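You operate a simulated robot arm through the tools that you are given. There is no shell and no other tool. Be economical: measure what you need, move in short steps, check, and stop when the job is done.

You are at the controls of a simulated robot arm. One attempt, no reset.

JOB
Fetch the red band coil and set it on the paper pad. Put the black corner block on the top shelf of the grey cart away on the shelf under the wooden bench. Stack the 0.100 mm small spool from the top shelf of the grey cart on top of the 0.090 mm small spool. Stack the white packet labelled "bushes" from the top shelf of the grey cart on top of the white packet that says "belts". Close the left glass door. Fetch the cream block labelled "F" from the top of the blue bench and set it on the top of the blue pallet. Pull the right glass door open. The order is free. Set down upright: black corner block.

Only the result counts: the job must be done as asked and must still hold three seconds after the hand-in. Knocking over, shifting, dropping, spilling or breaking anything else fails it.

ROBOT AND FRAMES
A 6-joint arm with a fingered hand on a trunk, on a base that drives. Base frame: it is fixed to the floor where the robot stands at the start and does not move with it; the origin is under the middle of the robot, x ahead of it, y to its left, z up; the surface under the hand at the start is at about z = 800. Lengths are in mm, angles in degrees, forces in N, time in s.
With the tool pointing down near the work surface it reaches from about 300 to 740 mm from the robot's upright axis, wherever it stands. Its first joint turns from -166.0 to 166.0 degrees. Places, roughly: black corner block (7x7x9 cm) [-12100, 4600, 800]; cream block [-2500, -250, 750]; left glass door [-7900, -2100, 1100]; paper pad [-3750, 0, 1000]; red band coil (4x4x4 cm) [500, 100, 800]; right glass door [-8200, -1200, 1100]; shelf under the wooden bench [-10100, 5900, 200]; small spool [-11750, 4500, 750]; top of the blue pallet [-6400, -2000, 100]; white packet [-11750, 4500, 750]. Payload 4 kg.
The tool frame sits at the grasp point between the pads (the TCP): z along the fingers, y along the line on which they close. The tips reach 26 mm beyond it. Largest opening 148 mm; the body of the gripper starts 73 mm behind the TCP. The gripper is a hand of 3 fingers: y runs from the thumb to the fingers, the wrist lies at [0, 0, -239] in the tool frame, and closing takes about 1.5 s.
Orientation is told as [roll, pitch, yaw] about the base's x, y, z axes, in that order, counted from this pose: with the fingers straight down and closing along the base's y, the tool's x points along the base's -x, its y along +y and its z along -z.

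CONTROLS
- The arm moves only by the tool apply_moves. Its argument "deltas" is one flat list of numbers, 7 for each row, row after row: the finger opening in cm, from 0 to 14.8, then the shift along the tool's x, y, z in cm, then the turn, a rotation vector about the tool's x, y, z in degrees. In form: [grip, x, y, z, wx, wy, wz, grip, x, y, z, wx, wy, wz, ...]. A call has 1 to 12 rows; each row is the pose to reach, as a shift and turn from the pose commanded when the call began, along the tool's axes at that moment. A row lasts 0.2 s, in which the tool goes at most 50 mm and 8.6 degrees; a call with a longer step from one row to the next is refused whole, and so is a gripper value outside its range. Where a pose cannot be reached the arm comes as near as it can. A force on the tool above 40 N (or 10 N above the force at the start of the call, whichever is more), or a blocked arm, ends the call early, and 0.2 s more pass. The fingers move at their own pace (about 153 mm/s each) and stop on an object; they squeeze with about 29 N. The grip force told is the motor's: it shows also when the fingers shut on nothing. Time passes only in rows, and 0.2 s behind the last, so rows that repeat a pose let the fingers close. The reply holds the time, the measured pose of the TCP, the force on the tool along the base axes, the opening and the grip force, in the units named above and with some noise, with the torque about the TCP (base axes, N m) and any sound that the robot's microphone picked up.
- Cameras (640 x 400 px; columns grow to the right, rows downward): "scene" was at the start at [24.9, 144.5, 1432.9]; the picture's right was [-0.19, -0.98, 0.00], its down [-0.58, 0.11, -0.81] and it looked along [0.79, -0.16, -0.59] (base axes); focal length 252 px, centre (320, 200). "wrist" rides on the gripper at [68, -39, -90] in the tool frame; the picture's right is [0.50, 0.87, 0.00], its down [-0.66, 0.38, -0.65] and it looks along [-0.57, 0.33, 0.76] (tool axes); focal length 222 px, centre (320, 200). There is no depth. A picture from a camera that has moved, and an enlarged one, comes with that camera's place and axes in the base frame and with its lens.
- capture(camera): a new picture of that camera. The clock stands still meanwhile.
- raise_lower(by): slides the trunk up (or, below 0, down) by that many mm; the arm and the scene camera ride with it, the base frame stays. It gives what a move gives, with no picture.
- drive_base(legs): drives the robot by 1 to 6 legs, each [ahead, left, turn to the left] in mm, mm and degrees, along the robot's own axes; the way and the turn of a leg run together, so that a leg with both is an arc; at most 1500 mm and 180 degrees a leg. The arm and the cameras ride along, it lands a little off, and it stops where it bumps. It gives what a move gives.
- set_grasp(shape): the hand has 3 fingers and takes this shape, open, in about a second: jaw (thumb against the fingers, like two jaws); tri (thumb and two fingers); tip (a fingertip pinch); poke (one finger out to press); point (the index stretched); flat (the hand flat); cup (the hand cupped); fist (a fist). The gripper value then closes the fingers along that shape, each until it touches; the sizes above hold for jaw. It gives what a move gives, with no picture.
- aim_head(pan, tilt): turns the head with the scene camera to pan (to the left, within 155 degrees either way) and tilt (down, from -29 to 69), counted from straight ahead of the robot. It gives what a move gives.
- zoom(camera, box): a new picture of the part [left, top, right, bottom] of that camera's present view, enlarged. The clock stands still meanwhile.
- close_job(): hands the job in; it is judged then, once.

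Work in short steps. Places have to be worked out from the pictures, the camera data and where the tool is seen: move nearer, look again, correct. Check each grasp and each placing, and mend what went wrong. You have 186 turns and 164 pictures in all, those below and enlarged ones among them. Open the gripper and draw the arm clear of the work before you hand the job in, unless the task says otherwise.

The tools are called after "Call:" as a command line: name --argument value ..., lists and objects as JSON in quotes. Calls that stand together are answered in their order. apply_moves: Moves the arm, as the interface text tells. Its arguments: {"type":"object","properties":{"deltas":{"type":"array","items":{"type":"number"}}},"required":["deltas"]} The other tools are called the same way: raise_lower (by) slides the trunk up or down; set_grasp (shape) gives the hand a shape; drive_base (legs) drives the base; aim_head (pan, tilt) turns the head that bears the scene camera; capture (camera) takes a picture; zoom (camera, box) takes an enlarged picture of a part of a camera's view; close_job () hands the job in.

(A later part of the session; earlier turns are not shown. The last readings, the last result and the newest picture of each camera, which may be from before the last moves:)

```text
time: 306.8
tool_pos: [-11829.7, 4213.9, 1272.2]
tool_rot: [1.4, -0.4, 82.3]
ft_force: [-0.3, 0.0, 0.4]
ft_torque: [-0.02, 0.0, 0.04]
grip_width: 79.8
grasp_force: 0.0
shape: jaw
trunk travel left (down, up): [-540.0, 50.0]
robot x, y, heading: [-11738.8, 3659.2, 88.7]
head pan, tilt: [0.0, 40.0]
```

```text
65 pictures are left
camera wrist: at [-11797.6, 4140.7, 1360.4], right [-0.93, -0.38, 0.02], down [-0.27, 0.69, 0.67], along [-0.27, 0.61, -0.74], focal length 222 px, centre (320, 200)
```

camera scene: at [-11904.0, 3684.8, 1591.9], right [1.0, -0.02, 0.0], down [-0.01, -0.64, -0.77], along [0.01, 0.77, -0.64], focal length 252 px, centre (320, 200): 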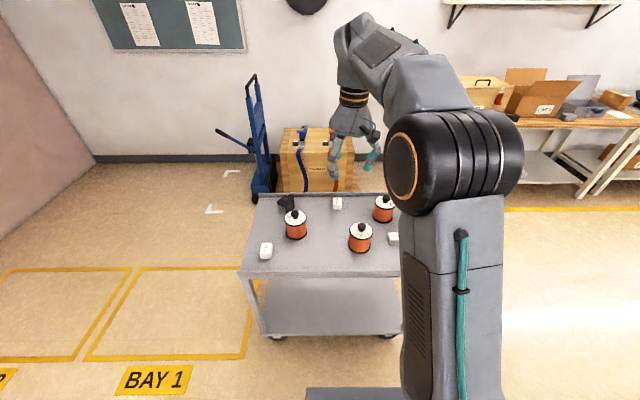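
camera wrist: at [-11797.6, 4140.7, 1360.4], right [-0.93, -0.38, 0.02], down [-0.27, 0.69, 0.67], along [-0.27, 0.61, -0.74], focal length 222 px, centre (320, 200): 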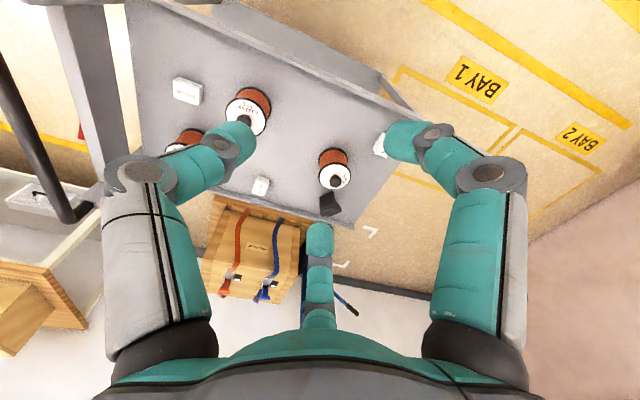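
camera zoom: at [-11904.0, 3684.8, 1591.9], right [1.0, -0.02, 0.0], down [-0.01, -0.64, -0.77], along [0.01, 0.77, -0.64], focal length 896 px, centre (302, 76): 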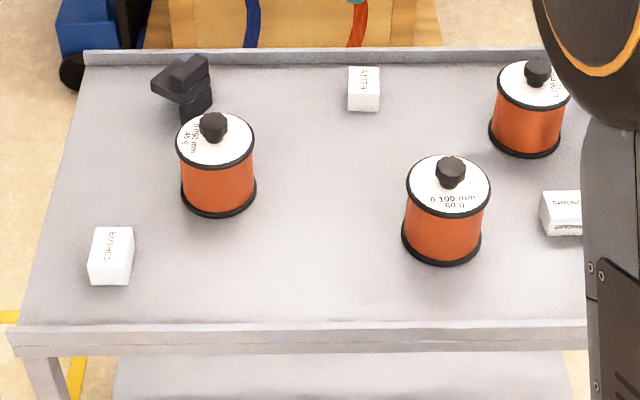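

I zoom deeper to read the spool labels and see the corner block's shape.

Call:
zoom --camera "scene" --box '[270, 185, 320, 245]'

Call:
zoom --camera "scene" --box '[365, 190, 405, 230]'

Call:
zoom --camera "wrist" --box '[160, 70, 360, 220]'

```text
6.67 times, centred on (295, 215) of scene
camera zoom: at [-11904.0, 3684.8, 1591.9], right [1.0, -0.02, 0.0], down [-0.01, -0.64, -0.77], along [0.01, 0.77, -0.64], focal length 1681 px, centre (487, 100)
```

zoom: 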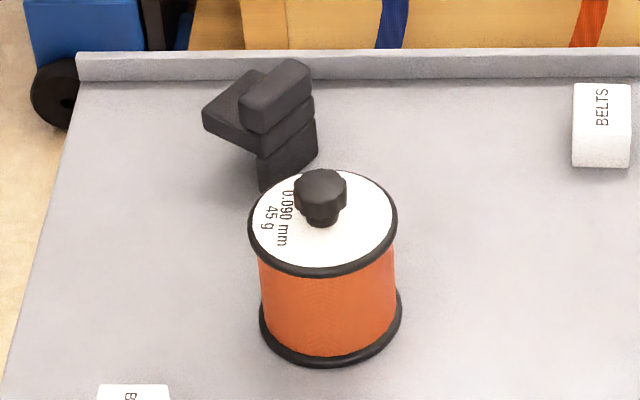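

```text
10.00 times, centred on (385, 210) of scene
camera zoom: at [-11904.0, 3684.8, 1591.9], right [1.0, -0.02, 0.0], down [-0.01, -0.64, -0.77], along [0.01, 0.77, -0.64], focal length 2522 px, centre (-330, 100)
```

zoom: 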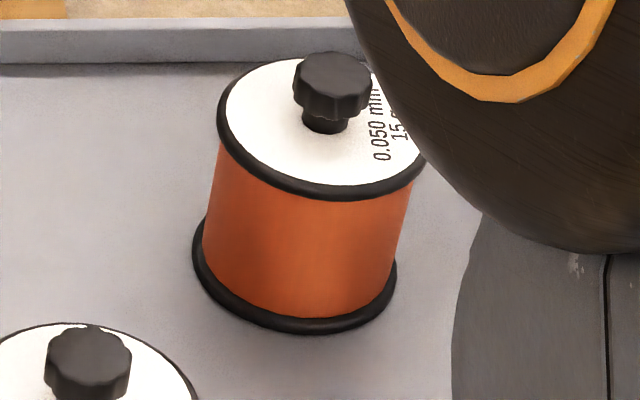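

```text
2.67 times, centred on (260, 145) of wrist
camera zoom: at [-11797.6, 4140.7, 1360.4], right [-0.93, -0.38, 0.02], down [-0.27, 0.69, 0.67], along [-0.27, 0.61, -0.74], focal length 592 px, centre (480, 347)
```

zoom: 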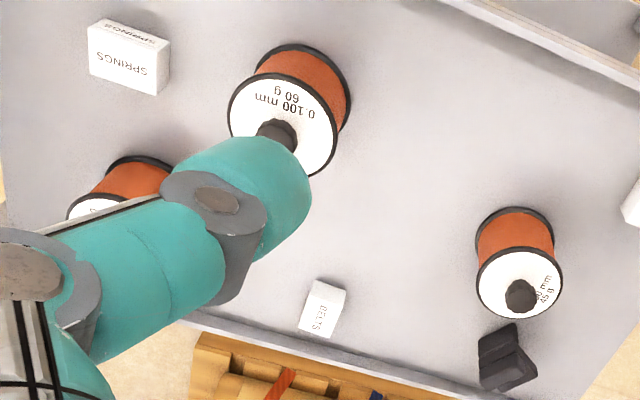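

0.090 is the left spool, 0.100 the middle one, knobs on top. I drive closer (about y=3850) and look again.

Call:
drive_base --legs '[[0, 110, 1.3], [185, 0, 0]]'

Call:
capture --camera "scene"

Call:
capture --camera "wrist"

```text
time: 309.1
tool_pos: [-11946.8, 4399.2, 1272.6]
tool_rot: [1.4, -0.5, 83.3]
ft_force: [0.1, -0.5, -0.1]
ft_torque: [0.06, 0.0, 0.01]
grip_width: 79.9
grasp_force: 0.1
shape: jaw
trunk travel left (down, up): [-540.0, 50.0]
robot x, y, heading: [-11849.4, 3849.0, 90.3]
head pan, tilt: [0.0, 40.0]
```

```text
61 pictures are left
camera scene: at [-12013.3, 3869.9, 1591.9], right [1.0, 0.0, 0.0], down [0.0, -0.64, -0.77], along [0.0, 0.77, -0.64], focal length 252 px, centre (320, 200)
```

scene: 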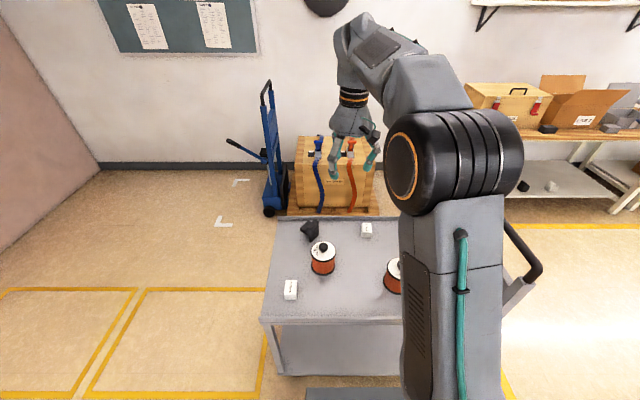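

```text
60 pictures are left
camera wrist: at [-11914.3, 4327.4, 1360.1], right [-0.92, -0.39, 0.02], down [-0.28, 0.69, 0.67], along [-0.28, 0.61, -0.74], focal length 222 px, centre (320, 200)
```

wrist: 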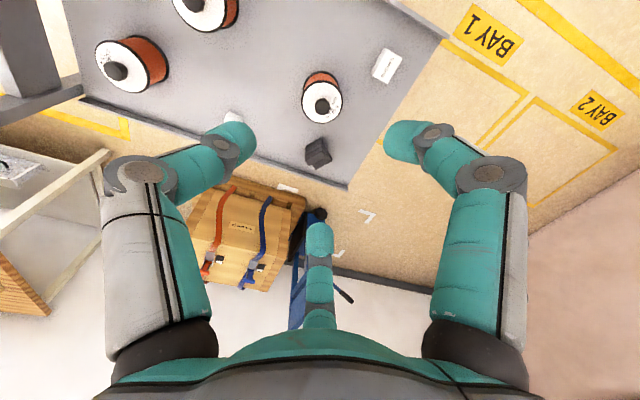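

Switch to the tip shape and move above the 0.100 spool (≈(−11730, 4378)), correcting the small tilt.

Call:
set_grasp --shape "tip"

Call:
apply_moves --deltas '[6, 0, -3.1, 2.8, 0, 0, 0, 6, -0.1, -6.2, 5.7, -0.1, 0.3, 0, 6, -0.2, -9.3, 8.5, -0.15, 0.6, 0, 6, -0.25, -12.4, 11.4, -0.2, 0.9, 0, 6, -0.3, -15.5, 14.2, -0.25, 1.2, 0, 6, -0.4, -18.6, 17.1, -0.3, 1.45, 0, 6, -0.44, -21.8, 20, -0.34, 1.45, 0]'

Call:
capture --camera "wrist"

```text
time: 310.0
tool_pos: [-11946.3, 4397.4, 1272.2]
tool_rot: [1.4, -0.4, 83.2]
ft_force: [0.2, -0.9, 0.4]
ft_torque: [0.04, -0.01, -0.01]
grip_width: 147.9
grasp_force: 0.1
shape: tip
trunk travel left (down, up): [-540.0, 50.0]
robot x, y, heading: [-11852.3, 3845.8, 90.1]
head pan, tilt: [0.0, 40.0]
```

```text
time: 311.6
tool_pos: [-11733.9, 4378.8, 1065.0]
tool_rot: [1.8, 1.0, 83.2]
ft_force: [-0.4, -0.3, -0.1]
ft_torque: [-0.01, -0.02, 0.0]
grip_width: 60.0
grasp_force: 0.0
shape: tip
trunk travel left (down, up): [-540.0, 50.0]
robot x, y, heading: [-11850.7, 3843.5, 90.2]
head pan, tilt: [0.0, 40.0]
```

```text
59 pictures are left
camera wrist: at [-11700.3, 4308.4, 1155.2], right [-0.92, -0.39, 0.04], down [-0.28, 0.7, 0.65], along [-0.28, 0.59, -0.76], focal length 222 px, centre (320, 200)
```

wrist: 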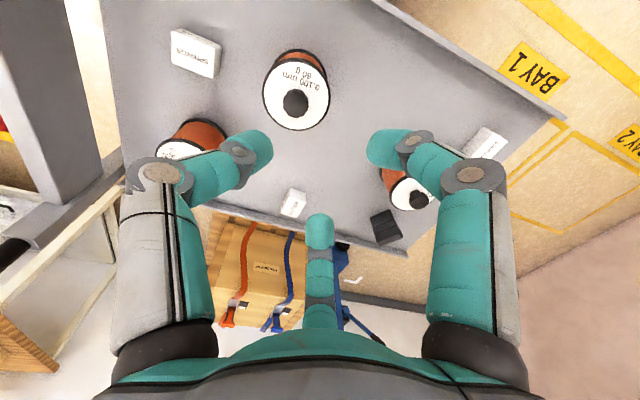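

Knob of 0.100 triangulates to (−11719, 4398, 865). I centre over it, straighten the tilt, and descend to z≈950.

Call:
apply_moves --deltas '[6, -0.7, -0.4, 3.5, 0.6, -0.33, 0, 6, -1.4, -0.85, 7, 1.2, -0.67, 0, 6, -2.07, -1.27, 11, 1.8, -1.0, 0, 6, -2.07, -1.27, 11.5, 1.8, -1.0, 0]'

Call:
capture --camera "wrist"

```text
time: 312.6
tool_pos: [-11723.5, 4397.9, 949.2]
tool_rot: [-0.1, 0.2, 83.1]
ft_force: [-0.6, -0.1, 0.2]
ft_torque: [-0.01, 0.02, -0.01]
grip_width: 60.4
grasp_force: 0.0
shape: tip
trunk travel left (down, up): [-540.0, 50.0]
robot x, y, heading: [-11851.9, 3842.4, 90.0]
head pan, tilt: [0.0, 40.0]
```

```text
58 pictures are left
camera wrist: at [-11693.1, 4325.4, 1038.7], right [-0.92, -0.39, 0.0], down [-0.3, 0.7, 0.65], along [-0.26, 0.6, -0.76], focal length 222 px, centre (320, 200)
```

wrist: 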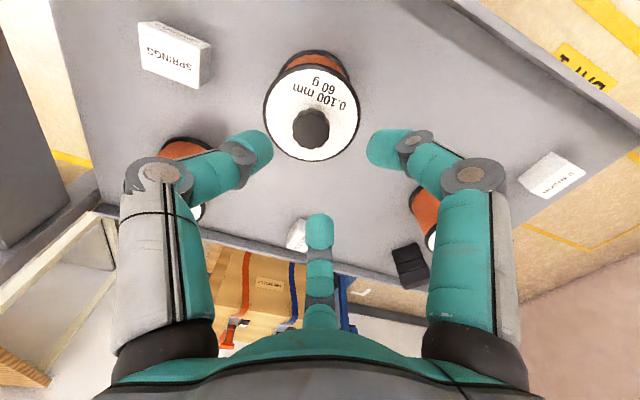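

Aligned nearly. Final centring and descend to ≈868, then close on the knob.

Call:
apply_moves --deltas '[5.8, 0.2, -0.75, 4, 0, 0, 0, 5.8, 0.2, -0.75, 6.5, 0, 0, 0, 5.8, 0.2, -0.75, 7.4, 0, 0, 0, 5.8, 0.2, -0.75, 8.1, 0, 0, 0]'

Call:
capture --camera "wrist"

```text
time: 313.6
tool_pos: [-11717.3, 4392.6, 868.6]
tool_rot: [0.0, 0.0, 83.2]
ft_force: [-0.8, 0.6, 0.3]
ft_torque: [0.03, 0.0, -0.02]
grip_width: 58.1
grasp_force: 0.0
shape: tip
trunk travel left (down, up): [-540.0, 50.0]
robot x, y, heading: [-11852.4, 3844.9, 89.9]
head pan, tilt: [0.0, 40.0]
```

```text
57 pictures are left
camera wrist: at [-11686.5, 4321.6, 958.4], right [-0.92, -0.39, 0.0], down [-0.3, 0.7, 0.65], along [-0.26, 0.6, -0.76], focal length 222 px, centre (320, 200)
```

wrist: 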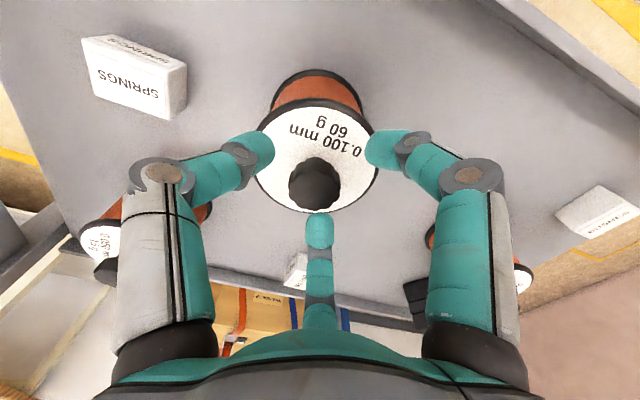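

The knob's top appears about 15 mm below the TCP; I go 10 mm lower and close.

Call:
apply_moves --deltas '[5.8, 0, -0.2, 0.5, 0, 0, 0, 5.8, 0, -0.2, 1.0, 0, 0, 0, 4.8, 0, -0.2, 1.0, 0, 0, 0, 3.8, 0, -0.2, 1.0, 0, 0, 0, 2.4, 0, -0.2, 1.0, 0, 0, 0, 1.5, 0, -0.2, 1.0, 0, 0, 0, 1.5, 0, -0.2, 1.0, 0, 0, 0]'

Call:
capture --camera "wrist"

```text
time: 315.2
tool_pos: [-11713.3, 4393.8, 859.0]
tool_rot: [0.1, 0.2, 83.3]
ft_force: [1.6, -0.7, 0.5]
ft_torque: [0.05, 0.0, -0.01]
grip_width: 26.1
grasp_force: 29.3
shape: tip
trunk travel left (down, up): [-540.0, 50.0]
robot x, y, heading: [-11852.7, 3844.2, 90.0]
head pan, tilt: [0.0, 40.0]
```

```text
56 pictures are left
camera wrist: at [-11682.8, 4322.1, 948.4], right [-0.92, -0.39, 0.0], down [-0.3, 0.7, 0.65], along [-0.26, 0.6, -0.76], focal length 222 px, centre (320, 200)
```

wrist: 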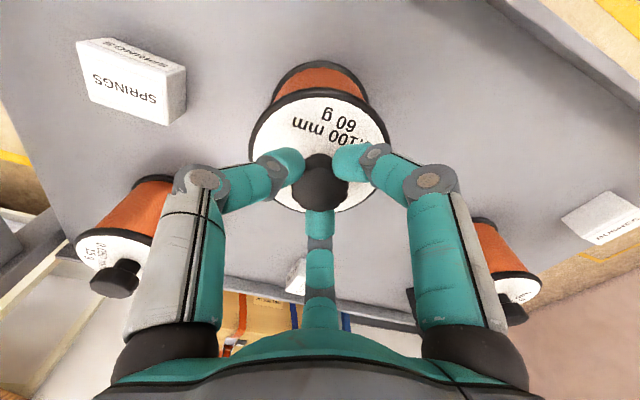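

Knob gripped. Lift 18 cm and check, then move toward the 0.090 spool.

Call:
apply_moves --deltas '[1.5, 0, 0, -2, 0, 0, 0, 1.5, 0, 0, -6, 0, 0, 0, 1.5, 0, 0, -10, 0, 0, 0, 1.5, 0, 0, -14, 0, 0, 0, 1.5, 0, 0, -18, 0, 0, 0]'

Call:
apply_moves --deltas '[1.5, -0.7, 3.7, 0, 0, 0, 0, 1.5, -1.4, 7.4, 0, 0, 0, 0, 1.5, -2.1, 11.1, 0, 0, 0, 0, 1.5, -2.8, 14.8, 0, 0, 0, 0, 1.5, -3.5, 18.5, 0, 0, 0, 0, 1.5, -4.2, 22.2, 0, 0, 0, 0, 1.5, -4.9, 25.9, 0, 0, 0, 0, 1.5, -5.5, 29.35, 0, 0, 0, 0]'

Call:
capture --camera "wrist"

Call:
capture --camera "scene"

```text
time: 316.4
tool_pos: [-11714.1, 4395.2, 1040.3]
tool_rot: [-0.1, 0.2, 83.1]
ft_force: [0.3, -0.6, -13.0]
ft_torque: [-0.14, -0.07, -0.02]
grip_width: 26.4
grasp_force: 28.7
shape: tip
trunk travel left (down, up): [-540.0, 50.0]
robot x, y, heading: [-11851.8, 3844.8, 89.9]
head pan, tilt: [0.0, 40.0]
```

```text
time: 318.2
tool_pos: [-12002.2, 4482.1, 1040.2]
tool_rot: [-0.2, 0.0, 83.2]
ft_force: [0.3, -1.0, -12.3]
ft_torque: [-0.11, -0.11, -0.01]
grip_width: 26.2
grasp_force: 28.8
shape: tip
trunk travel left (down, up): [-540.0, 50.0]
robot x, y, heading: [-11850.4, 3844.4, 90.0]
head pan, tilt: [0.0, 40.0]
```

```text
55 pictures are left
camera wrist: at [-11970.3, 4411.1, 1129.6], right [-0.92, -0.39, 0.0], down [-0.3, 0.7, 0.65], along [-0.26, 0.6, -0.76], focal length 222 px, centre (320, 200)
```

wrist: 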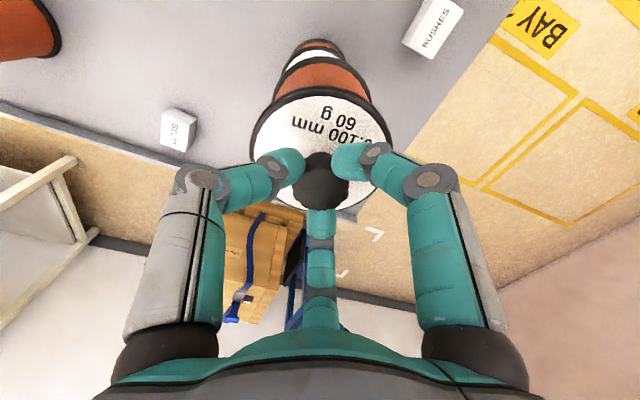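

```text
54 pictures are left
camera scene: at [-12014.1, 3870.5, 1591.8], right [1.0, 0.0, 0.0], down [0.0, -0.64, -0.77], along [0.0, 0.77, -0.64], focal length 252 px, centre (320, 200)
```

scene: 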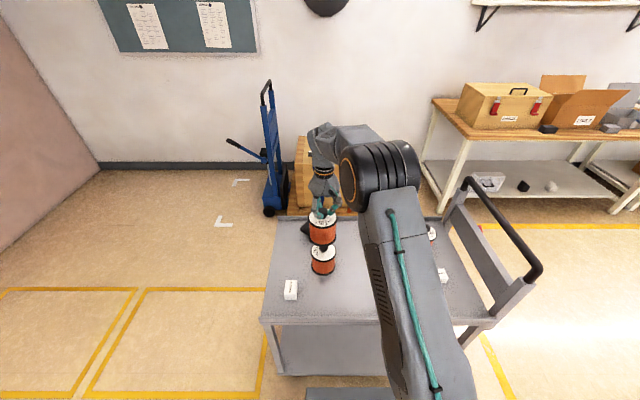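

Held (≈1.2 kg). I zoom both cameras to measure alignment with the lower spool.

Call:
zoom --camera "scene" --box '[275, 160, 375, 280]'

Call:
zoom --camera "wrist" --box '[240, 30, 400, 130]'

```text
3.33 times, centred on (325, 220) of scene
camera zoom: at [-12014.1, 3870.5, 1591.8], right [1.0, 0.0, 0.0], down [0.0, -0.64, -0.77], along [0.0, 0.77, -0.64], focal length 840 px, centre (303, 133)
```

zoom: 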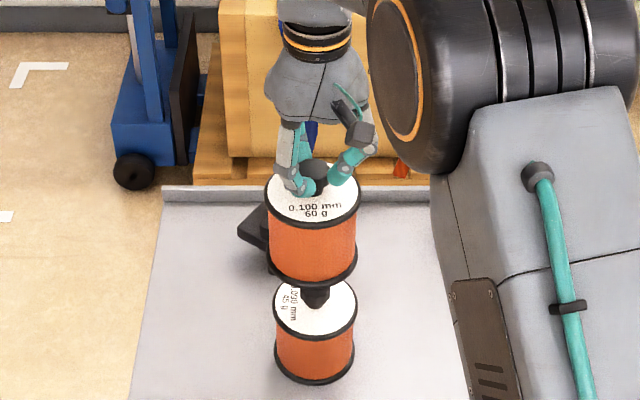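

```text
4.00 times, centred on (320, 80) of wrist
camera zoom: at [-11970.3, 4411.1, 1129.6], right [-0.92, -0.39, 0.0], down [-0.3, 0.7, 0.65], along [-0.26, 0.6, -0.76], focal length 888 px, centre (320, 680)
```

zoom: 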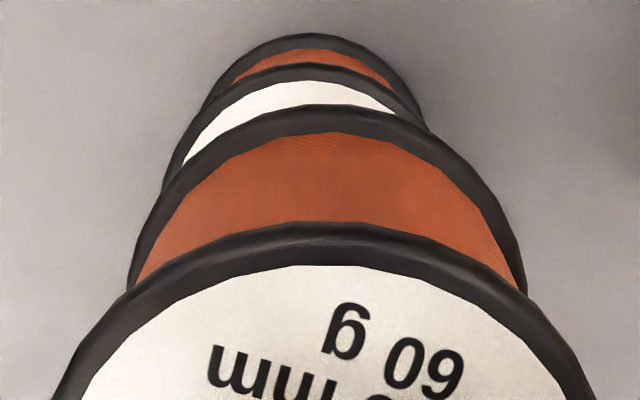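

Lower spool centre ≈ (−12000, 4483); the held one is ≈5 mm to −x. I correct and lower to TCP ≈ 990.

Call:
apply_moves --deltas '[1.5, -0.2, -0.46, 0, 0, 0, 0, 1.5, -0.2, -0.46, 2, 0, 0, 0, 1.5, -0.2, -0.46, 3.5, 0, 0, 0, 1.5, -0.2, -0.46, 4.5, 0, 0, 0, 1.5, -0.2, -0.46, 5, 0, 0, 0]'

Call:
zoom --camera "scene" --box '[285, 180, 365, 280]'

```text
time: 319.4
tool_pos: [-11994.7, 4486.3, 988.9]
tool_rot: [-0.1, 0.2, 83.2]
ft_force: [0.3, 0.5, -11.6]
ft_torque: [-0.03, -0.03, 0.02]
grip_width: 26.1
grasp_force: 29.6
shape: tip
trunk travel left (down, up): [-540.0, 50.0]
robot x, y, heading: [-11850.2, 3842.9, 90.2]
head pan, tilt: [0.0, 40.0]
```

```text
4.00 times, centred on (325, 230) of scene
camera zoom: at [-12013.5, 3870.4, 1591.8], right [1.0, 0.0, 0.0], down [0.0, -0.64, -0.77], along [0.0, 0.77, -0.64], focal length 1009 px, centre (300, 80)
```

zoom: 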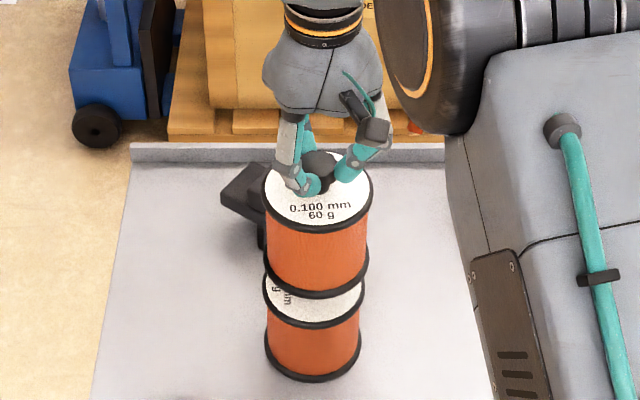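

Alignment within ~2 mm. I lower gently, watching the force.

Call:
apply_moves --deltas '[1.5, 0.15, 0.15, 0.4, 0, 0, 0, 1.5, 0.15, 0.15, 0.8, 0, 0, 0, 1.5, 0.15, 0.15, 1.2, 0, 0, 0]'

```text
time: 320.2
tool_pos: [-11996.1, 4484.6, 981.6]
tool_rot: [0.1, -0.4, 83.3]
ft_force: [-0.1, -4.2, 22.9]
ft_torque: [0.01, 0.06, 0.01]
grip_width: 27.0
grasp_force: 29.0
shape: tip
trunk travel left (down, up): [-540.0, 50.0]
robot x, y, heading: [-11849.5, 3843.1, 89.8]
head pan, tilt: [0.0, 40.0]
```

Contact at TCP ≈ 982 – the spool rests on the lower one's knob. I ease off the pressure before releasing.

Call:
apply_moves --deltas '[1.5, 0, 0, -0.3, 0, 0, 0, 1.5, 0, 0, -0.5, 0, 0, 0]'

Call:
zoom --camera "scene" --box '[285, 180, 365, 280]'

```text
time: 320.8
tool_pos: [-11995.5, 4484.2, 982.6]
tool_rot: [-0.1, 0.0, 83.3]
ft_force: [0.1, -1.0, 8.1]
ft_torque: [0.07, 0.01, 0.0]
grip_width: 26.9
grasp_force: 29.1
shape: tip
trunk travel left (down, up): [-540.0, 50.0]
robot x, y, heading: [-11853.3, 3842.8, 90.4]
head pan, tilt: [0.0, 40.0]
```

```text
4.00 times, centred on (325, 230) of scene
camera zoom: at [-12013.1, 3868.4, 1591.8], right [1.0, 0.0, 0.0], down [0.0, -0.64, -0.77], along [0.0, 0.77, -0.64], focal length 1009 px, centre (300, 80)
```

zoom: 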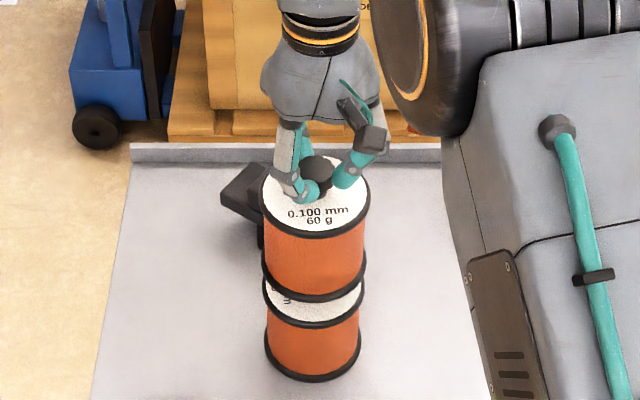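

Horizontally centred within a couple of mm in both views. Release slowly.

Call:
apply_moves --deltas '[2.4, 0, 0, -0.1, 0, 0, 0, 3, 0, 0, -0.1, 0, 0, 0, 4, 0, 0, -0.1, 0, 0, 0, 5.8, 0, 0, -0.1, 0, 0, 0, 5.8, 0, 0, -0.1, 0, 0, 0]'

Call:
zoom --camera "scene" --box '[285, 180, 365, 280]'

```text
time: 322.0
tool_pos: [-11996.9, 4484.7, 984.5]
tool_rot: [-0.1, 0.0, 83.2]
ft_force: [-0.6, -0.6, 1.5]
ft_torque: [0.01, -0.01, 0.0]
grip_width: 57.6
grasp_force: 0.1
shape: tip
trunk travel left (down, up): [-540.0, 50.0]
robot x, y, heading: [-11851.2, 3845.7, 90.1]
head pan, tilt: [0.0, 40.0]
```

```text
4.00 times, centred on (325, 230) of scene
camera zoom: at [-12013.3, 3869.3, 1591.9], right [1.0, 0.0, 0.0], down [0.0, -0.64, -0.77], along [0.0, 0.77, -0.64], focal length 1009 px, centre (300, 80)
```

zoom: 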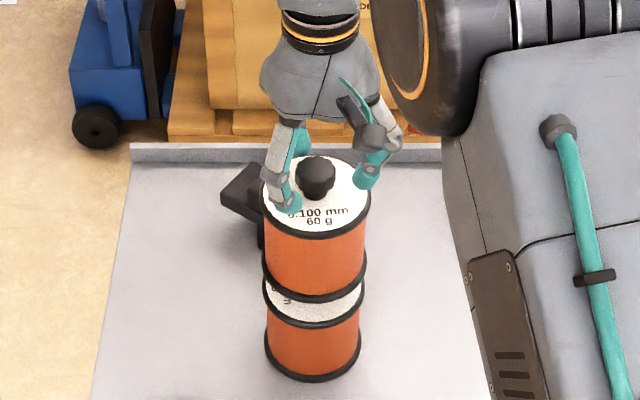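

The stack stands by itself. I raise the hand straight up and go over the "bushes" packet.

Call:
apply_moves --deltas '[6.5, 0, 0, -4, 0, 0, 0, 7, 0, 0, -8, 0, 0, 0, 7, 0, 0, -12, 0, 0, 0, 7, 0, 0, -15, 0, 0, 0, 7, 3.3, 2.8, -15, 0, 0, 0, 7, 6.5, 5.5, -15, 0, 0, 0, 7, 9.8, 8.3, -15, 0, 0, 0, 7, 13, 11, -15, 0, 0, 0, 7, 13, 11, -11, 0, 0, 0, 7, 13, 11, -7, 0, 0, 0, 7, 13, 11, -3, 0, 0, 0]'

Call:
capture --camera "wrist"

Call:
zoom --camera "scene" --box '[240, 170, 400, 330]'

```text
time: 324.4
tool_pos: [-12121.4, 4362.3, 1011.6]
tool_rot: [0.0, 0.0, 83.1]
ft_force: [-0.1, 0.2, -0.1]
ft_torque: [-0.01, 0.01, 0.03]
grip_width: 69.5
grasp_force: 0.0
shape: tip
trunk travel left (down, up): [-540.0, 50.0]
robot x, y, heading: [-11850.1, 3842.3, 89.9]
head pan, tilt: [0.0, 40.0]
```

```text
48 pictures are left
camera wrist: at [-12089.7, 4290.8, 1101.6], right [-0.92, -0.39, 0.0], down [-0.3, 0.7, 0.65], along [-0.26, 0.6, -0.76], focal length 222 px, centre (320, 200)
```

wrist: 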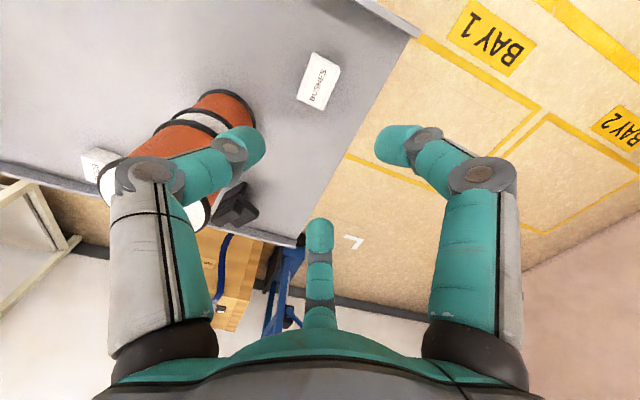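

```text
2.50 times, centred on (320, 250) of scene
camera zoom: at [-12013.4, 3869.3, 1591.9], right [1.0, 0.0, 0.0], down [0.0, -0.64, -0.77], along [0.0, 0.77, -0.64], focal length 630 px, centre (320, 75)
```

zoom: 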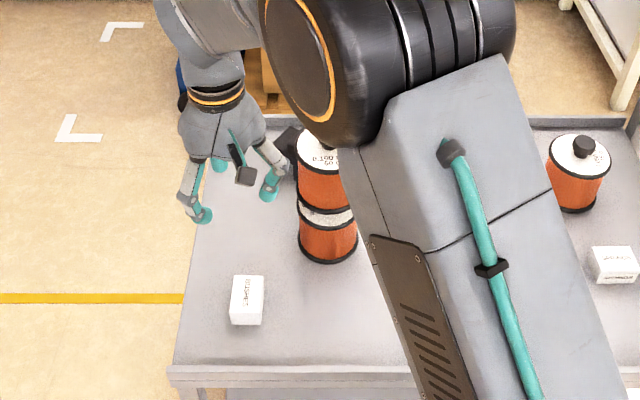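

The packet is about 37 (x) × 57 (y) mm at (−12120, 4360), edges along the axes. I turn the hand to yaw 0 so the thumb meets the short near face, and descend partway.

Call:
apply_moves --deltas '[9, 0, 0, 1, 0, 0, 8.4, 9, 0, 0, 2, 0, 0, 16.8, 9, 0, 0, 3, 0, 0, 25.2, 9, 0, 0, 4, 0, 0, 33.6, 9, 0, 0, 5, 0, 0, 42, 9, 0, 0, 6, 0, 0, 50.4, 9, 0, 0, 7, 0, 0, 58.8, 9, 0, 0, 8, 0, 0, 67.2, 9, 0, 0, 9, 0, 0, 75.6, 9, 0, 0, 10, 0, 0, 83.2, 9, 0, 0, 11, 0, 0, 83.2]'

Call:
capture --camera "wrist"

```text
time: 326.8
tool_pos: [-12119.8, 4366.9, 903.8]
tool_rot: [0.0, 0.1, -0.1]
ft_force: [0.1, 0.4, 0.1]
ft_torque: [0.04, -0.02, -0.02]
grip_width: 89.3
grasp_force: 0.2
shape: tip
trunk travel left (down, up): [-540.0, 50.0]
robot x, y, heading: [-11851.9, 3843.9, 90.1]
head pan, tilt: [0.0, 40.0]
```

```text
46 pictures are left
camera wrist: at [-12188.0, 4329.1, 993.7], right [-0.5, 0.87, 0.0], down [0.66, 0.38, 0.65], along [0.57, 0.33, -0.76], focal length 222 px, centre (320, 200)
```

wrist: 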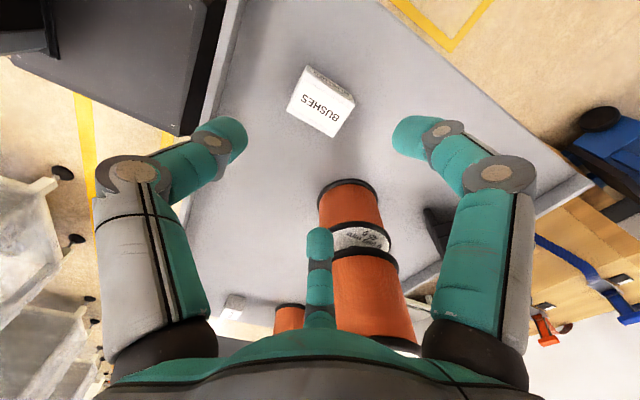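

Packet centre ≈ (−12126, 4367). I descend around it to TCP ≈ 778 and look.

Call:
apply_moves --deltas '[9, 0.3, 0, 4, 0, 0, 0, 9, 0.6, 0, 8, 0, 0, 0, 9, 0.6, 0, 10.5, 0, 0, 0, 9, 0.6, 0, 12, 0, 0, 0, 9, 0.6, 0, 12.6, 0, 0, 0]'

Call:
capture --camera "wrist"

```text
time: 328.0
tool_pos: [-12127.0, 4368.4, 777.8]
tool_rot: [0.0, 0.0, 0.0]
ft_force: [0.2, 1.1, -1.0]
ft_torque: [0.0, 0.0, -0.01]
grip_width: 89.3
grasp_force: 0.0
shape: tip
trunk travel left (down, up): [-540.0, 50.0]
robot x, y, heading: [-11850.8, 3839.9, 90.0]
head pan, tilt: [0.0, 40.0]
```

```text
45 pictures are left
camera wrist: at [-12194.3, 4329.5, 867.8], right [-0.5, 0.87, 0.0], down [0.65, 0.38, 0.65], along [0.57, 0.33, -0.76], focal length 222 px, centre (320, 200)
```

wrist: 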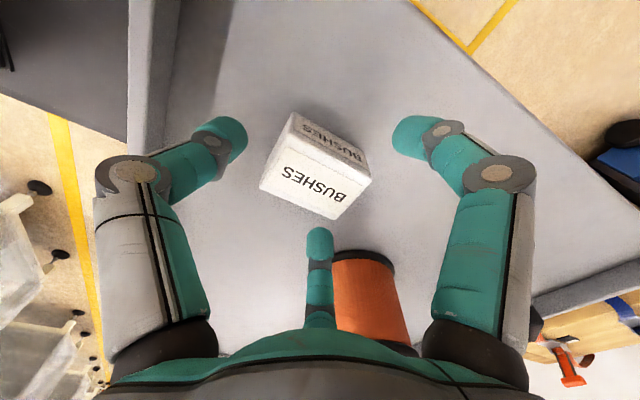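

Packet's top is ≈762 and centred. Lower 12 mm more and close.

Call:
apply_moves --deltas '[9, 0, 0, 0.6, 0, 0, 0, 9, 0, 0, 1.2, 0, 0, 0, 7, 0, 0, 1.2, 0, 0, 0, 5, 0, 0, 1.2, 0, 0, 0, 3, 0, 0, 1.2, 0, 0, 0, 2, 0, 0, 1.2, 0, 0, 0, 2, 0, 0, 1.2, 0, 0, 0, 2, 0, 0, 1.2, 0, 0, 0]'

Call:
capture --camera "wrist"

```text
time: 329.8
tool_pos: [-12126.7, 4368.0, 765.0]
tool_rot: [-0.1, 0.1, 0.0]
ft_force: [-0.3, 0.5, 0.3]
ft_torque: [0.0, 0.03, 0.0]
grip_width: 48.1
grasp_force: 28.8
shape: tip
trunk travel left (down, up): [-540.0, 50.0]
robot x, y, heading: [-11850.5, 3844.4, 90.1]
head pan, tilt: [0.0, 40.0]
```

```text
44 pictures are left
camera wrist: at [-12194.5, 4329.2, 854.8], right [-0.5, 0.87, 0.0], down [0.65, 0.38, 0.65], along [0.57, 0.33, -0.76], focal length 222 px, centre (320, 200)
```

wrist: 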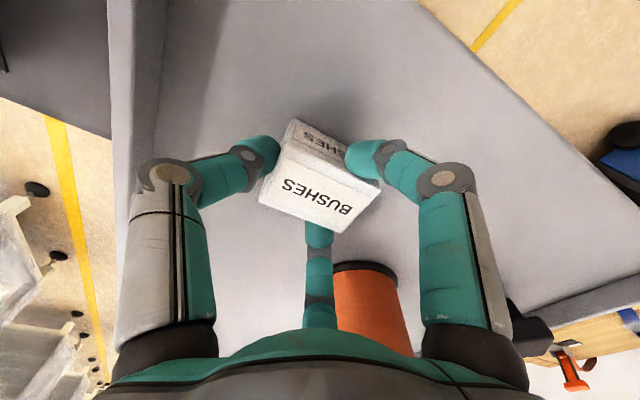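

Belts (≈(−11799, 4655)) lies ~811 mm from the robot axis — out of vertical reach. I'll re-grip the packet with the hand tilted 15° outward, so it can be set down flat at long reach with the same tilt.

Call:
apply_moves --deltas '[5, 0, 0, 0, 0, 0, 0, 7, 0, 0, 0, 0, 0, 0, 9, 0, 0, 0, 0, 0, 0, 9, 0, 0, -0.9, 0, 0, 0, 9, 0, 0, -0.9, -7.5, 0, 0, 9, 0, 0, -0.9, -15, 0, 0, 7, 0, 0, -0.9, -15, 0, 0, 5, 0, 0, -0.9, -15, 0, 0, 3, 0, 0, -0.9, -15, 0, 0, 2, 0, 0, -0.9, -15, 0, 0, 2, 0, 0, -0.9, -15, 0, 0, 2, 0, 0, -0.9, -15, 0, 0]'

Call:
capture --camera "wrist"

```text
time: 332.4
tool_pos: [-12125.1, 4369.4, 775.9]
tool_rot: [13.6, -0.4, -0.1]
ft_force: [-0.9, -2.4, 6.7]
ft_torque: [0.19, 0.0, -0.02]
grip_width: 42.5
grasp_force: 29.6
shape: tip
trunk travel left (down, up): [-540.0, 50.0]
robot x, y, heading: [-11849.9, 3846.7, 90.4]
head pan, tilt: [0.0, 40.0]
```

```text
43 pictures are left
camera wrist: at [-12194.2, 4309.7, 852.7], right [-0.5, 0.84, 0.2], down [0.65, 0.21, 0.73], along [0.57, 0.49, -0.66], focal length 222 px, centre (320, 200)
```

wrist: 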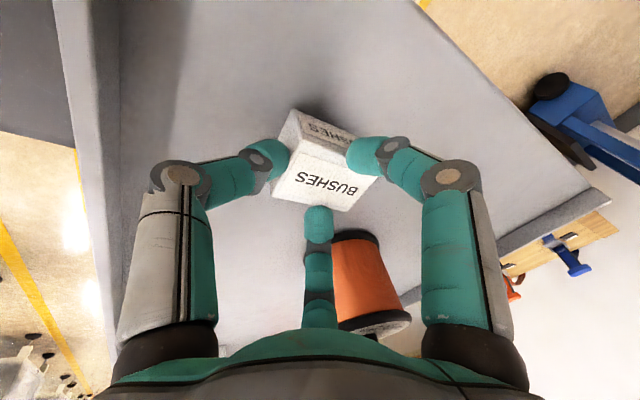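

Gripped with tilt. Lift vertically to TCP ≈ 1100 and check.

Call:
apply_moves --deltas '[2, 0, 0.5, -1.9, 0, 0, 0, 2, 0, 1.6, -5.8, 0, 0, 0, 2, 0, 2.7, -10.2, 0, 0, 0, 2, 0, 3.9, -14.5, 0, 0, 0, 2, 0, 5.1, -18.9, 0, 0, 0, 2, 0, 6.2, -23.2, 0, 0, 0, 2, 0, 7.4, -27.5, 0, 0, 0, 2, 0, 8.5, -31.5, 0, 0, 0]'

Call:
capture --camera "wrist"

```text
time: 334.2
tool_pos: [-12127.4, 4366.2, 1099.8]
tool_rot: [14.9, 0.0, 0.0]
ft_force: [-0.7, 0.1, -1.3]
ft_torque: [-0.03, 0.01, -0.03]
grip_width: 37.9
grasp_force: 28.5
shape: tip
trunk travel left (down, up): [-540.0, 50.0]
robot x, y, heading: [-11857.3, 3841.6, 90.0]
head pan, tilt: [0.0, 40.0]
```

```text
42 pictures are left
camera wrist: at [-12194.1, 4305.3, 1176.4], right [-0.5, 0.84, 0.22], down [0.65, 0.2, 0.73], along [0.57, 0.51, -0.65], focal length 222 px, centre (320, 200)
```

wrist: 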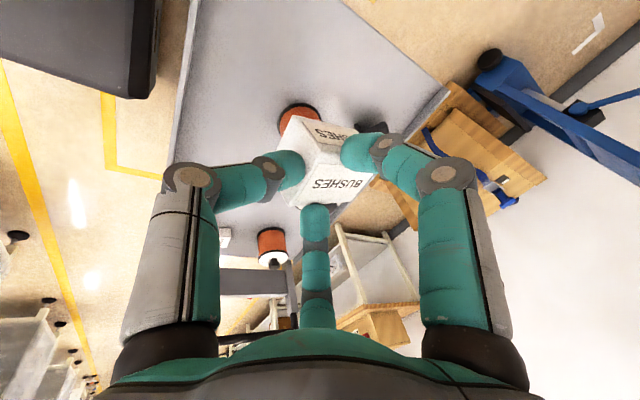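

I check the packet's attitude from the scene camera.

Call:
zoom --camera "scene" --box '[220, 120, 320, 220]'

Call:
zoom --camera "wrist" --box '[260, 100, 400, 220]'

```text
4.00 times, centred on (270, 170) of scene
camera zoom: at [-12013.2, 3869.1, 1591.9], right [1.0, 0.0, 0.0], down [0.0, -0.64, -0.77], along [0.0, 0.77, -0.64], focal length 1009 px, centre (520, 320)
```

zoom: 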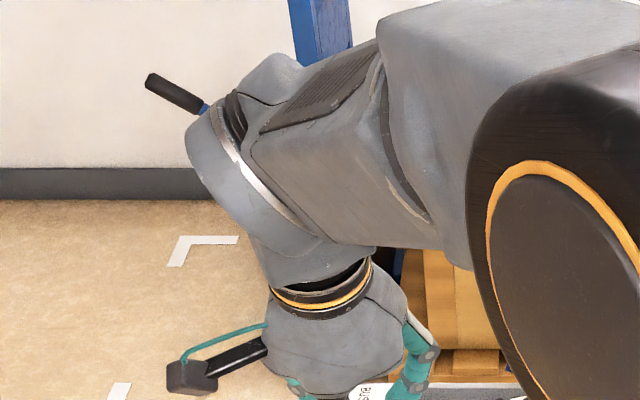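

```text
3.33 times, centred on (330, 160) of wrist
camera zoom: at [-12194.1, 4305.3, 1176.4], right [-0.5, 0.84, 0.22], down [0.65, 0.2, 0.73], along [0.57, 0.51, -0.65], focal length 740 px, centre (287, 333)
```

zoom: 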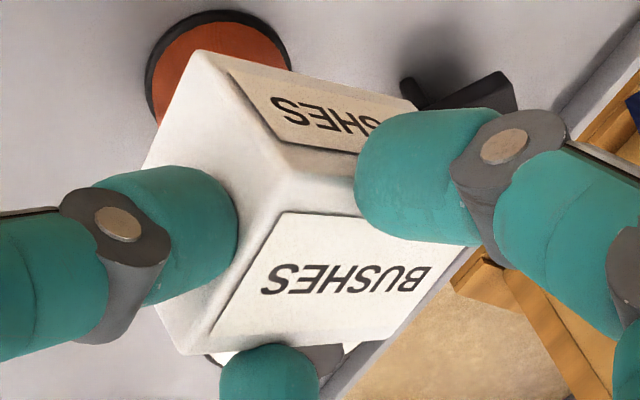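

The packet has rotated ~19° about x in the grip (bottom toward the robot). I tilt the hand another 19° to level it, then move in +x first, avoiding the stack.

Call:
apply_moves --deltas '[2, 0, 0, 0, -6.4, 0, 0, 2, 0, 0, 0, -12.8, 0, 0, 2, 0, 0, 0, -19, 0, 0, 2, -4.5, 0, 0, -19, 0, 0, 2, -9, 0, 0, -19, 0, 0, 2, -13.5, 0, 0, -19, 0, 0, 2, -18, 0, 0, -19, 0, 0, 2, -22.5, 0, 0, -19, 0, 0, 2, -27, 0, 0, -19, 0, 0, 2, -31, 0, 0, -19, 0, 0]'

Call:
capture --camera "wrist"

Call:
capture --camera "scene"

```text
time: 336.4
tool_pos: [-11819.0, 4369.7, 1101.4]
tool_rot: [34.0, 0.0, 0.1]
ft_force: [-0.4, 0.6, -1.4]
ft_torque: [-0.09, 0.01, -0.01]
grip_width: 37.7
grasp_force: 28.9
shape: tip
trunk travel left (down, up): [-540.0, 50.0]
robot x, y, heading: [-11854.3, 3846.2, 89.9]
head pan, tilt: [0.0, 40.0]
```

```text
39 pictures are left
camera wrist: at [-11887.3, 4287.3, 1154.1], right [-0.5, 0.72, 0.48], down [0.65, -0.05, 0.75], along [0.57, 0.69, -0.44], focal length 222 px, centre (320, 200)
```

wrist: 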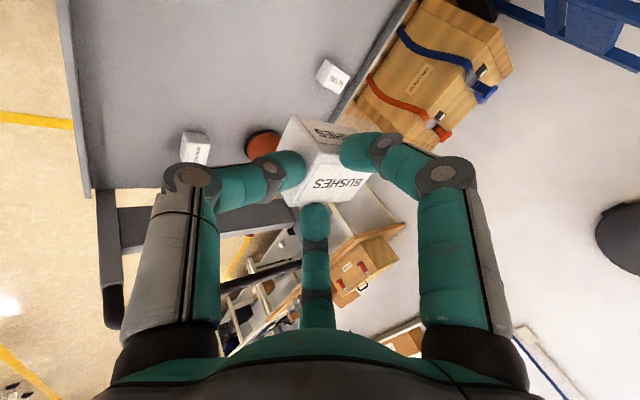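

```text
38 pictures are left
camera scene: at [-12013.0, 3869.4, 1591.9], right [1.0, 0.0, 0.0], down [0.0, -0.64, -0.77], along [0.0, 0.77, -0.64], focal length 252 px, centre (320, 200)
```

scene: 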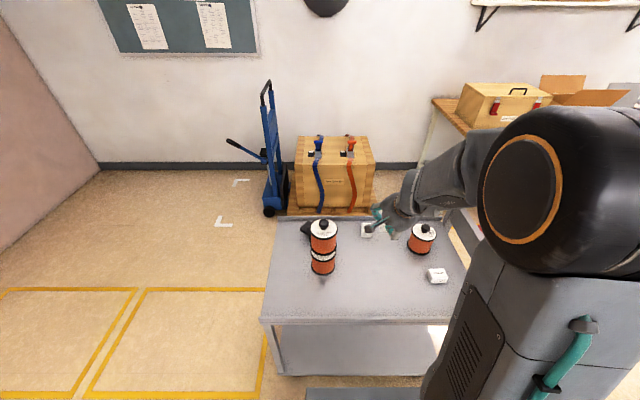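

Belts at ≈(−11804, 4653). I zoom to check the held packet's level relative to the belts packet.

Call:
zoom --camera "wrist" --box '[260, 40, 400, 220]'

Call:
zoom --camera "scene" --box '[340, 190, 420, 250]'

```text
2.22 times, centred on (330, 130) of wrist
camera zoom: at [-11887.3, 4287.3, 1154.1], right [-0.5, 0.72, 0.48], down [0.65, -0.05, 0.75], along [0.57, 0.69, -0.44], focal length 494 px, centre (298, 356)
```

zoom: 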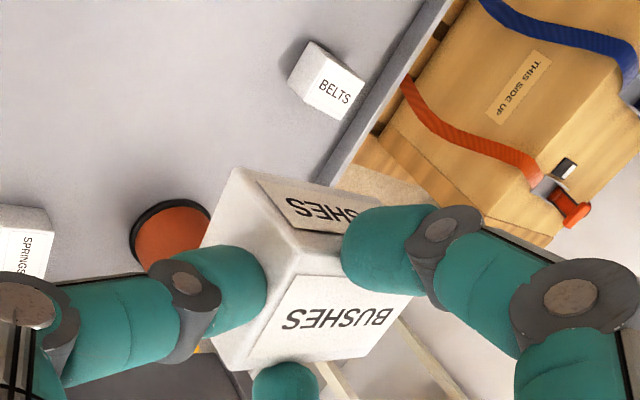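

```text
6.67 times, centred on (380, 220) of scene
camera zoom: at [-12013.0, 3869.4, 1591.9], right [1.0, 0.0, 0.0], down [0.0, -0.64, -0.77], along [0.0, 0.77, -0.64], focal length 1681 px, centre (-80, 67)
```

zoom: 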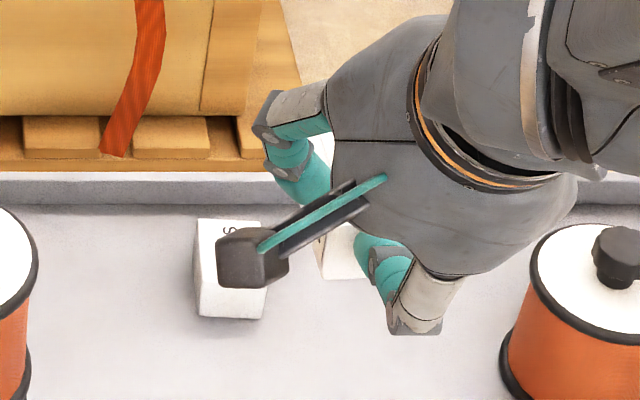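

Held packet is level (≤2°); its centre is (−10, +4) from the TCP. I move to above the belts packet, TCP (−11794, 4649, 880).

Call:
apply_moves --deltas '[2, -0.3, 1.35, 4.24, 0, 0, 0, 2, -0.6, 2.7, 8.5, 0, 0, 0, 2, -0.9, 4, 12.7, 0, 0, 0, 2, -1.25, 5.4, 17, 0, 0, 0, 2, -1.6, 6.7, 21.2, 0, 0, 0, 2, -1.9, 8.1, 25.4, 0, 0, 0, 2, -2.2, 9.4, 29.7, 0, 0, 0, 2, -2.5, 10.8, 33.9, 0, 0, 0]'

Call:
capture --camera "wrist"

Call:
zoom --camera "scene" --box '[320, 170, 420, 250]'

```text
time: 338.2
tool_pos: [-11791.7, 4646.3, 879.3]
tool_rot: [34.0, 0.0, 0.0]
ft_force: [0.0, 0.3, -2.7]
ft_torque: [-0.06, 0.0, 0.03]
grip_width: 37.6
grasp_force: 28.7
shape: tip
trunk travel left (down, up): [-540.0, 50.0]
robot x, y, heading: [-11854.5, 3845.9, 89.9]
head pan, tilt: [0.0, 40.0]
```

```text
35 pictures are left
camera wrist: at [-11859.8, 4564.1, 932.5], right [-0.5, 0.72, 0.48], down [0.65, -0.05, 0.75], along [0.57, 0.69, -0.45], focal length 222 px, centre (320, 200)
```

wrist: 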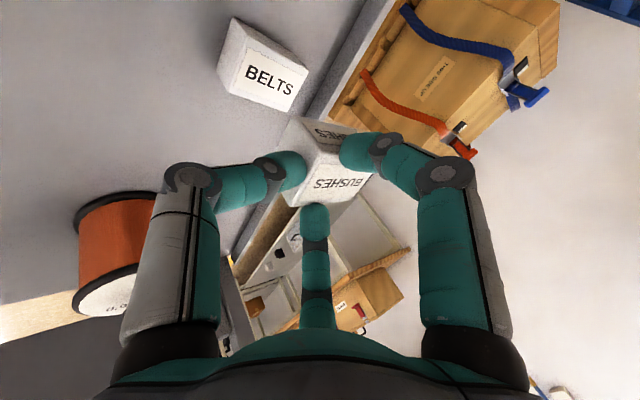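

```text
5.00 times, centred on (370, 210) of scene
camera zoom: at [-12013.2, 3869.8, 1592.0], right [1.0, 0.0, 0.0], down [0.0, -0.64, -0.77], along [0.0, 0.77, -0.64], focal length 1261 px, centre (70, 150)
```

zoom: 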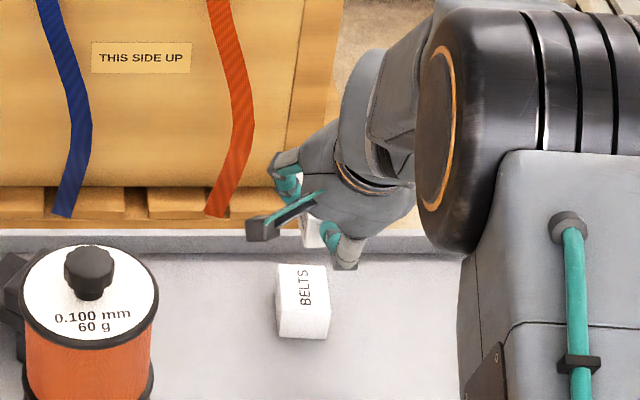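

Refined belts centre ≈ (−11803, 4657). I shift +7 in y and descend 40 mm.

Call:
apply_moves --deltas '[2, 0.1, -0.5, 1.6, 0, 0, 0, 2, 0.1, -1.1, 2.8, 0, 0, 0, 2, 0.1, -1.66, 3.7, 0, 0, 0]'

Call:
capture --camera "wrist"

Call:
zoom --camera "scene" --box '[320, 170, 420, 250]'

```text
time: 339.0
tool_pos: [-11791.4, 4654.2, 841.3]
tool_rot: [33.9, 0.0, 0.1]
ft_force: [0.9, -0.3, -1.2]
ft_torque: [-0.12, -0.03, 0.0]
grip_width: 37.7
grasp_force: 28.4
shape: tip
trunk travel left (down, up): [-540.0, 50.0]
robot x, y, heading: [-11849.6, 3843.5, 90.1]
head pan, tilt: [0.0, 40.0]
```

```text
33 pictures are left
camera wrist: at [-11859.9, 4571.6, 893.4], right [-0.5, 0.72, 0.48], down [0.65, -0.05, 0.75], along [0.57, 0.69, -0.44], focal length 222 px, centre (320, 200)
```

wrist: 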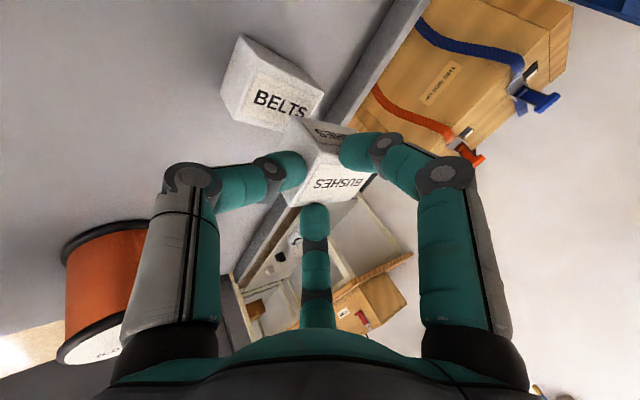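

```text
5.00 times, centred on (370, 210) of scene
camera zoom: at [-12013.2, 3869.5, 1591.9], right [1.0, 0.0, 0.0], down [0.0, -0.64, -0.77], along [0.0, 0.77, -0.64], focal length 1261 px, centre (70, 150)
```

zoom: 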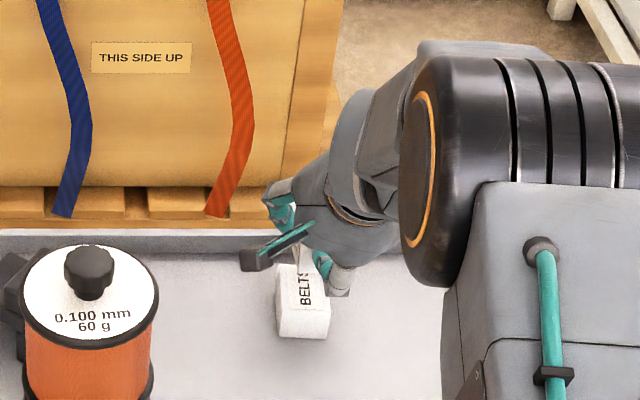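

Likely belts top ≈ 775, centre y ≈ 4652. I shift −5 in y and descend in small steps to contact.

Call:
apply_moves --deltas '[2, 0.1, -0.7, 0.2, 0, 0, 0, 2, 0.1, -1.0, 0.65, 0, 0, 0, 2, 0.1, -1.3, 1.1, 0, 0, 0, 2, 0.1, -1.55, 1.5, 0, 0, 0]'

```text
time: 340.0
tool_pos: [-11794.5, 4648.3, 817.4]
tool_rot: [33.9, -0.1, 0.0]
ft_force: [0.6, 0.5, -3.0]
ft_torque: [-0.09, 0.0, -0.01]
grip_width: 37.4
grasp_force: 29.1
shape: tip
trunk travel left (down, up): [-540.0, 50.0]
robot x, y, heading: [-11851.1, 3844.3, 89.8]
head pan, tilt: [0.0, 40.0]
```

No contact yet; continue down in 4 mm steps.

Call:
apply_moves --deltas '[2, 0, -0.22, 0.33, 0, 0, 0, 2, 0, -0.45, 0.66, 0, 0, 0, 2, 0, -0.56, 0.83, 0, 0, 0]'

Call:
capture --camera "wrist"

```text
time: 340.8
tool_pos: [-11794.3, 4649.7, 809.2]
tool_rot: [33.8, 0.0, 0.0]
ft_force: [-0.4, -0.6, -1.8]
ft_torque: [-0.06, 0.0, -0.01]
grip_width: 37.4
grasp_force: 28.8
shape: tip
trunk travel left (down, up): [-540.0, 50.0]
robot x, y, heading: [-11851.5, 3846.6, 89.8]
head pan, tilt: [0.0, 40.0]
```

```text
31 pictures are left
camera wrist: at [-11861.0, 4566.7, 861.9], right [-0.5, 0.72, 0.48], down [0.65, -0.05, 0.75], along [0.57, 0.69, -0.45], focal length 222 px, centre (320, 200)
```

wrist: 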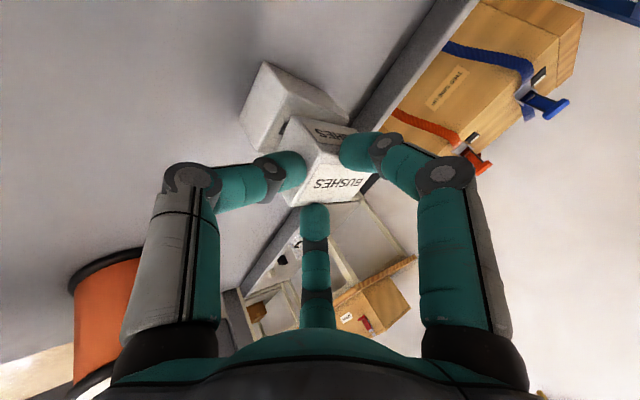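

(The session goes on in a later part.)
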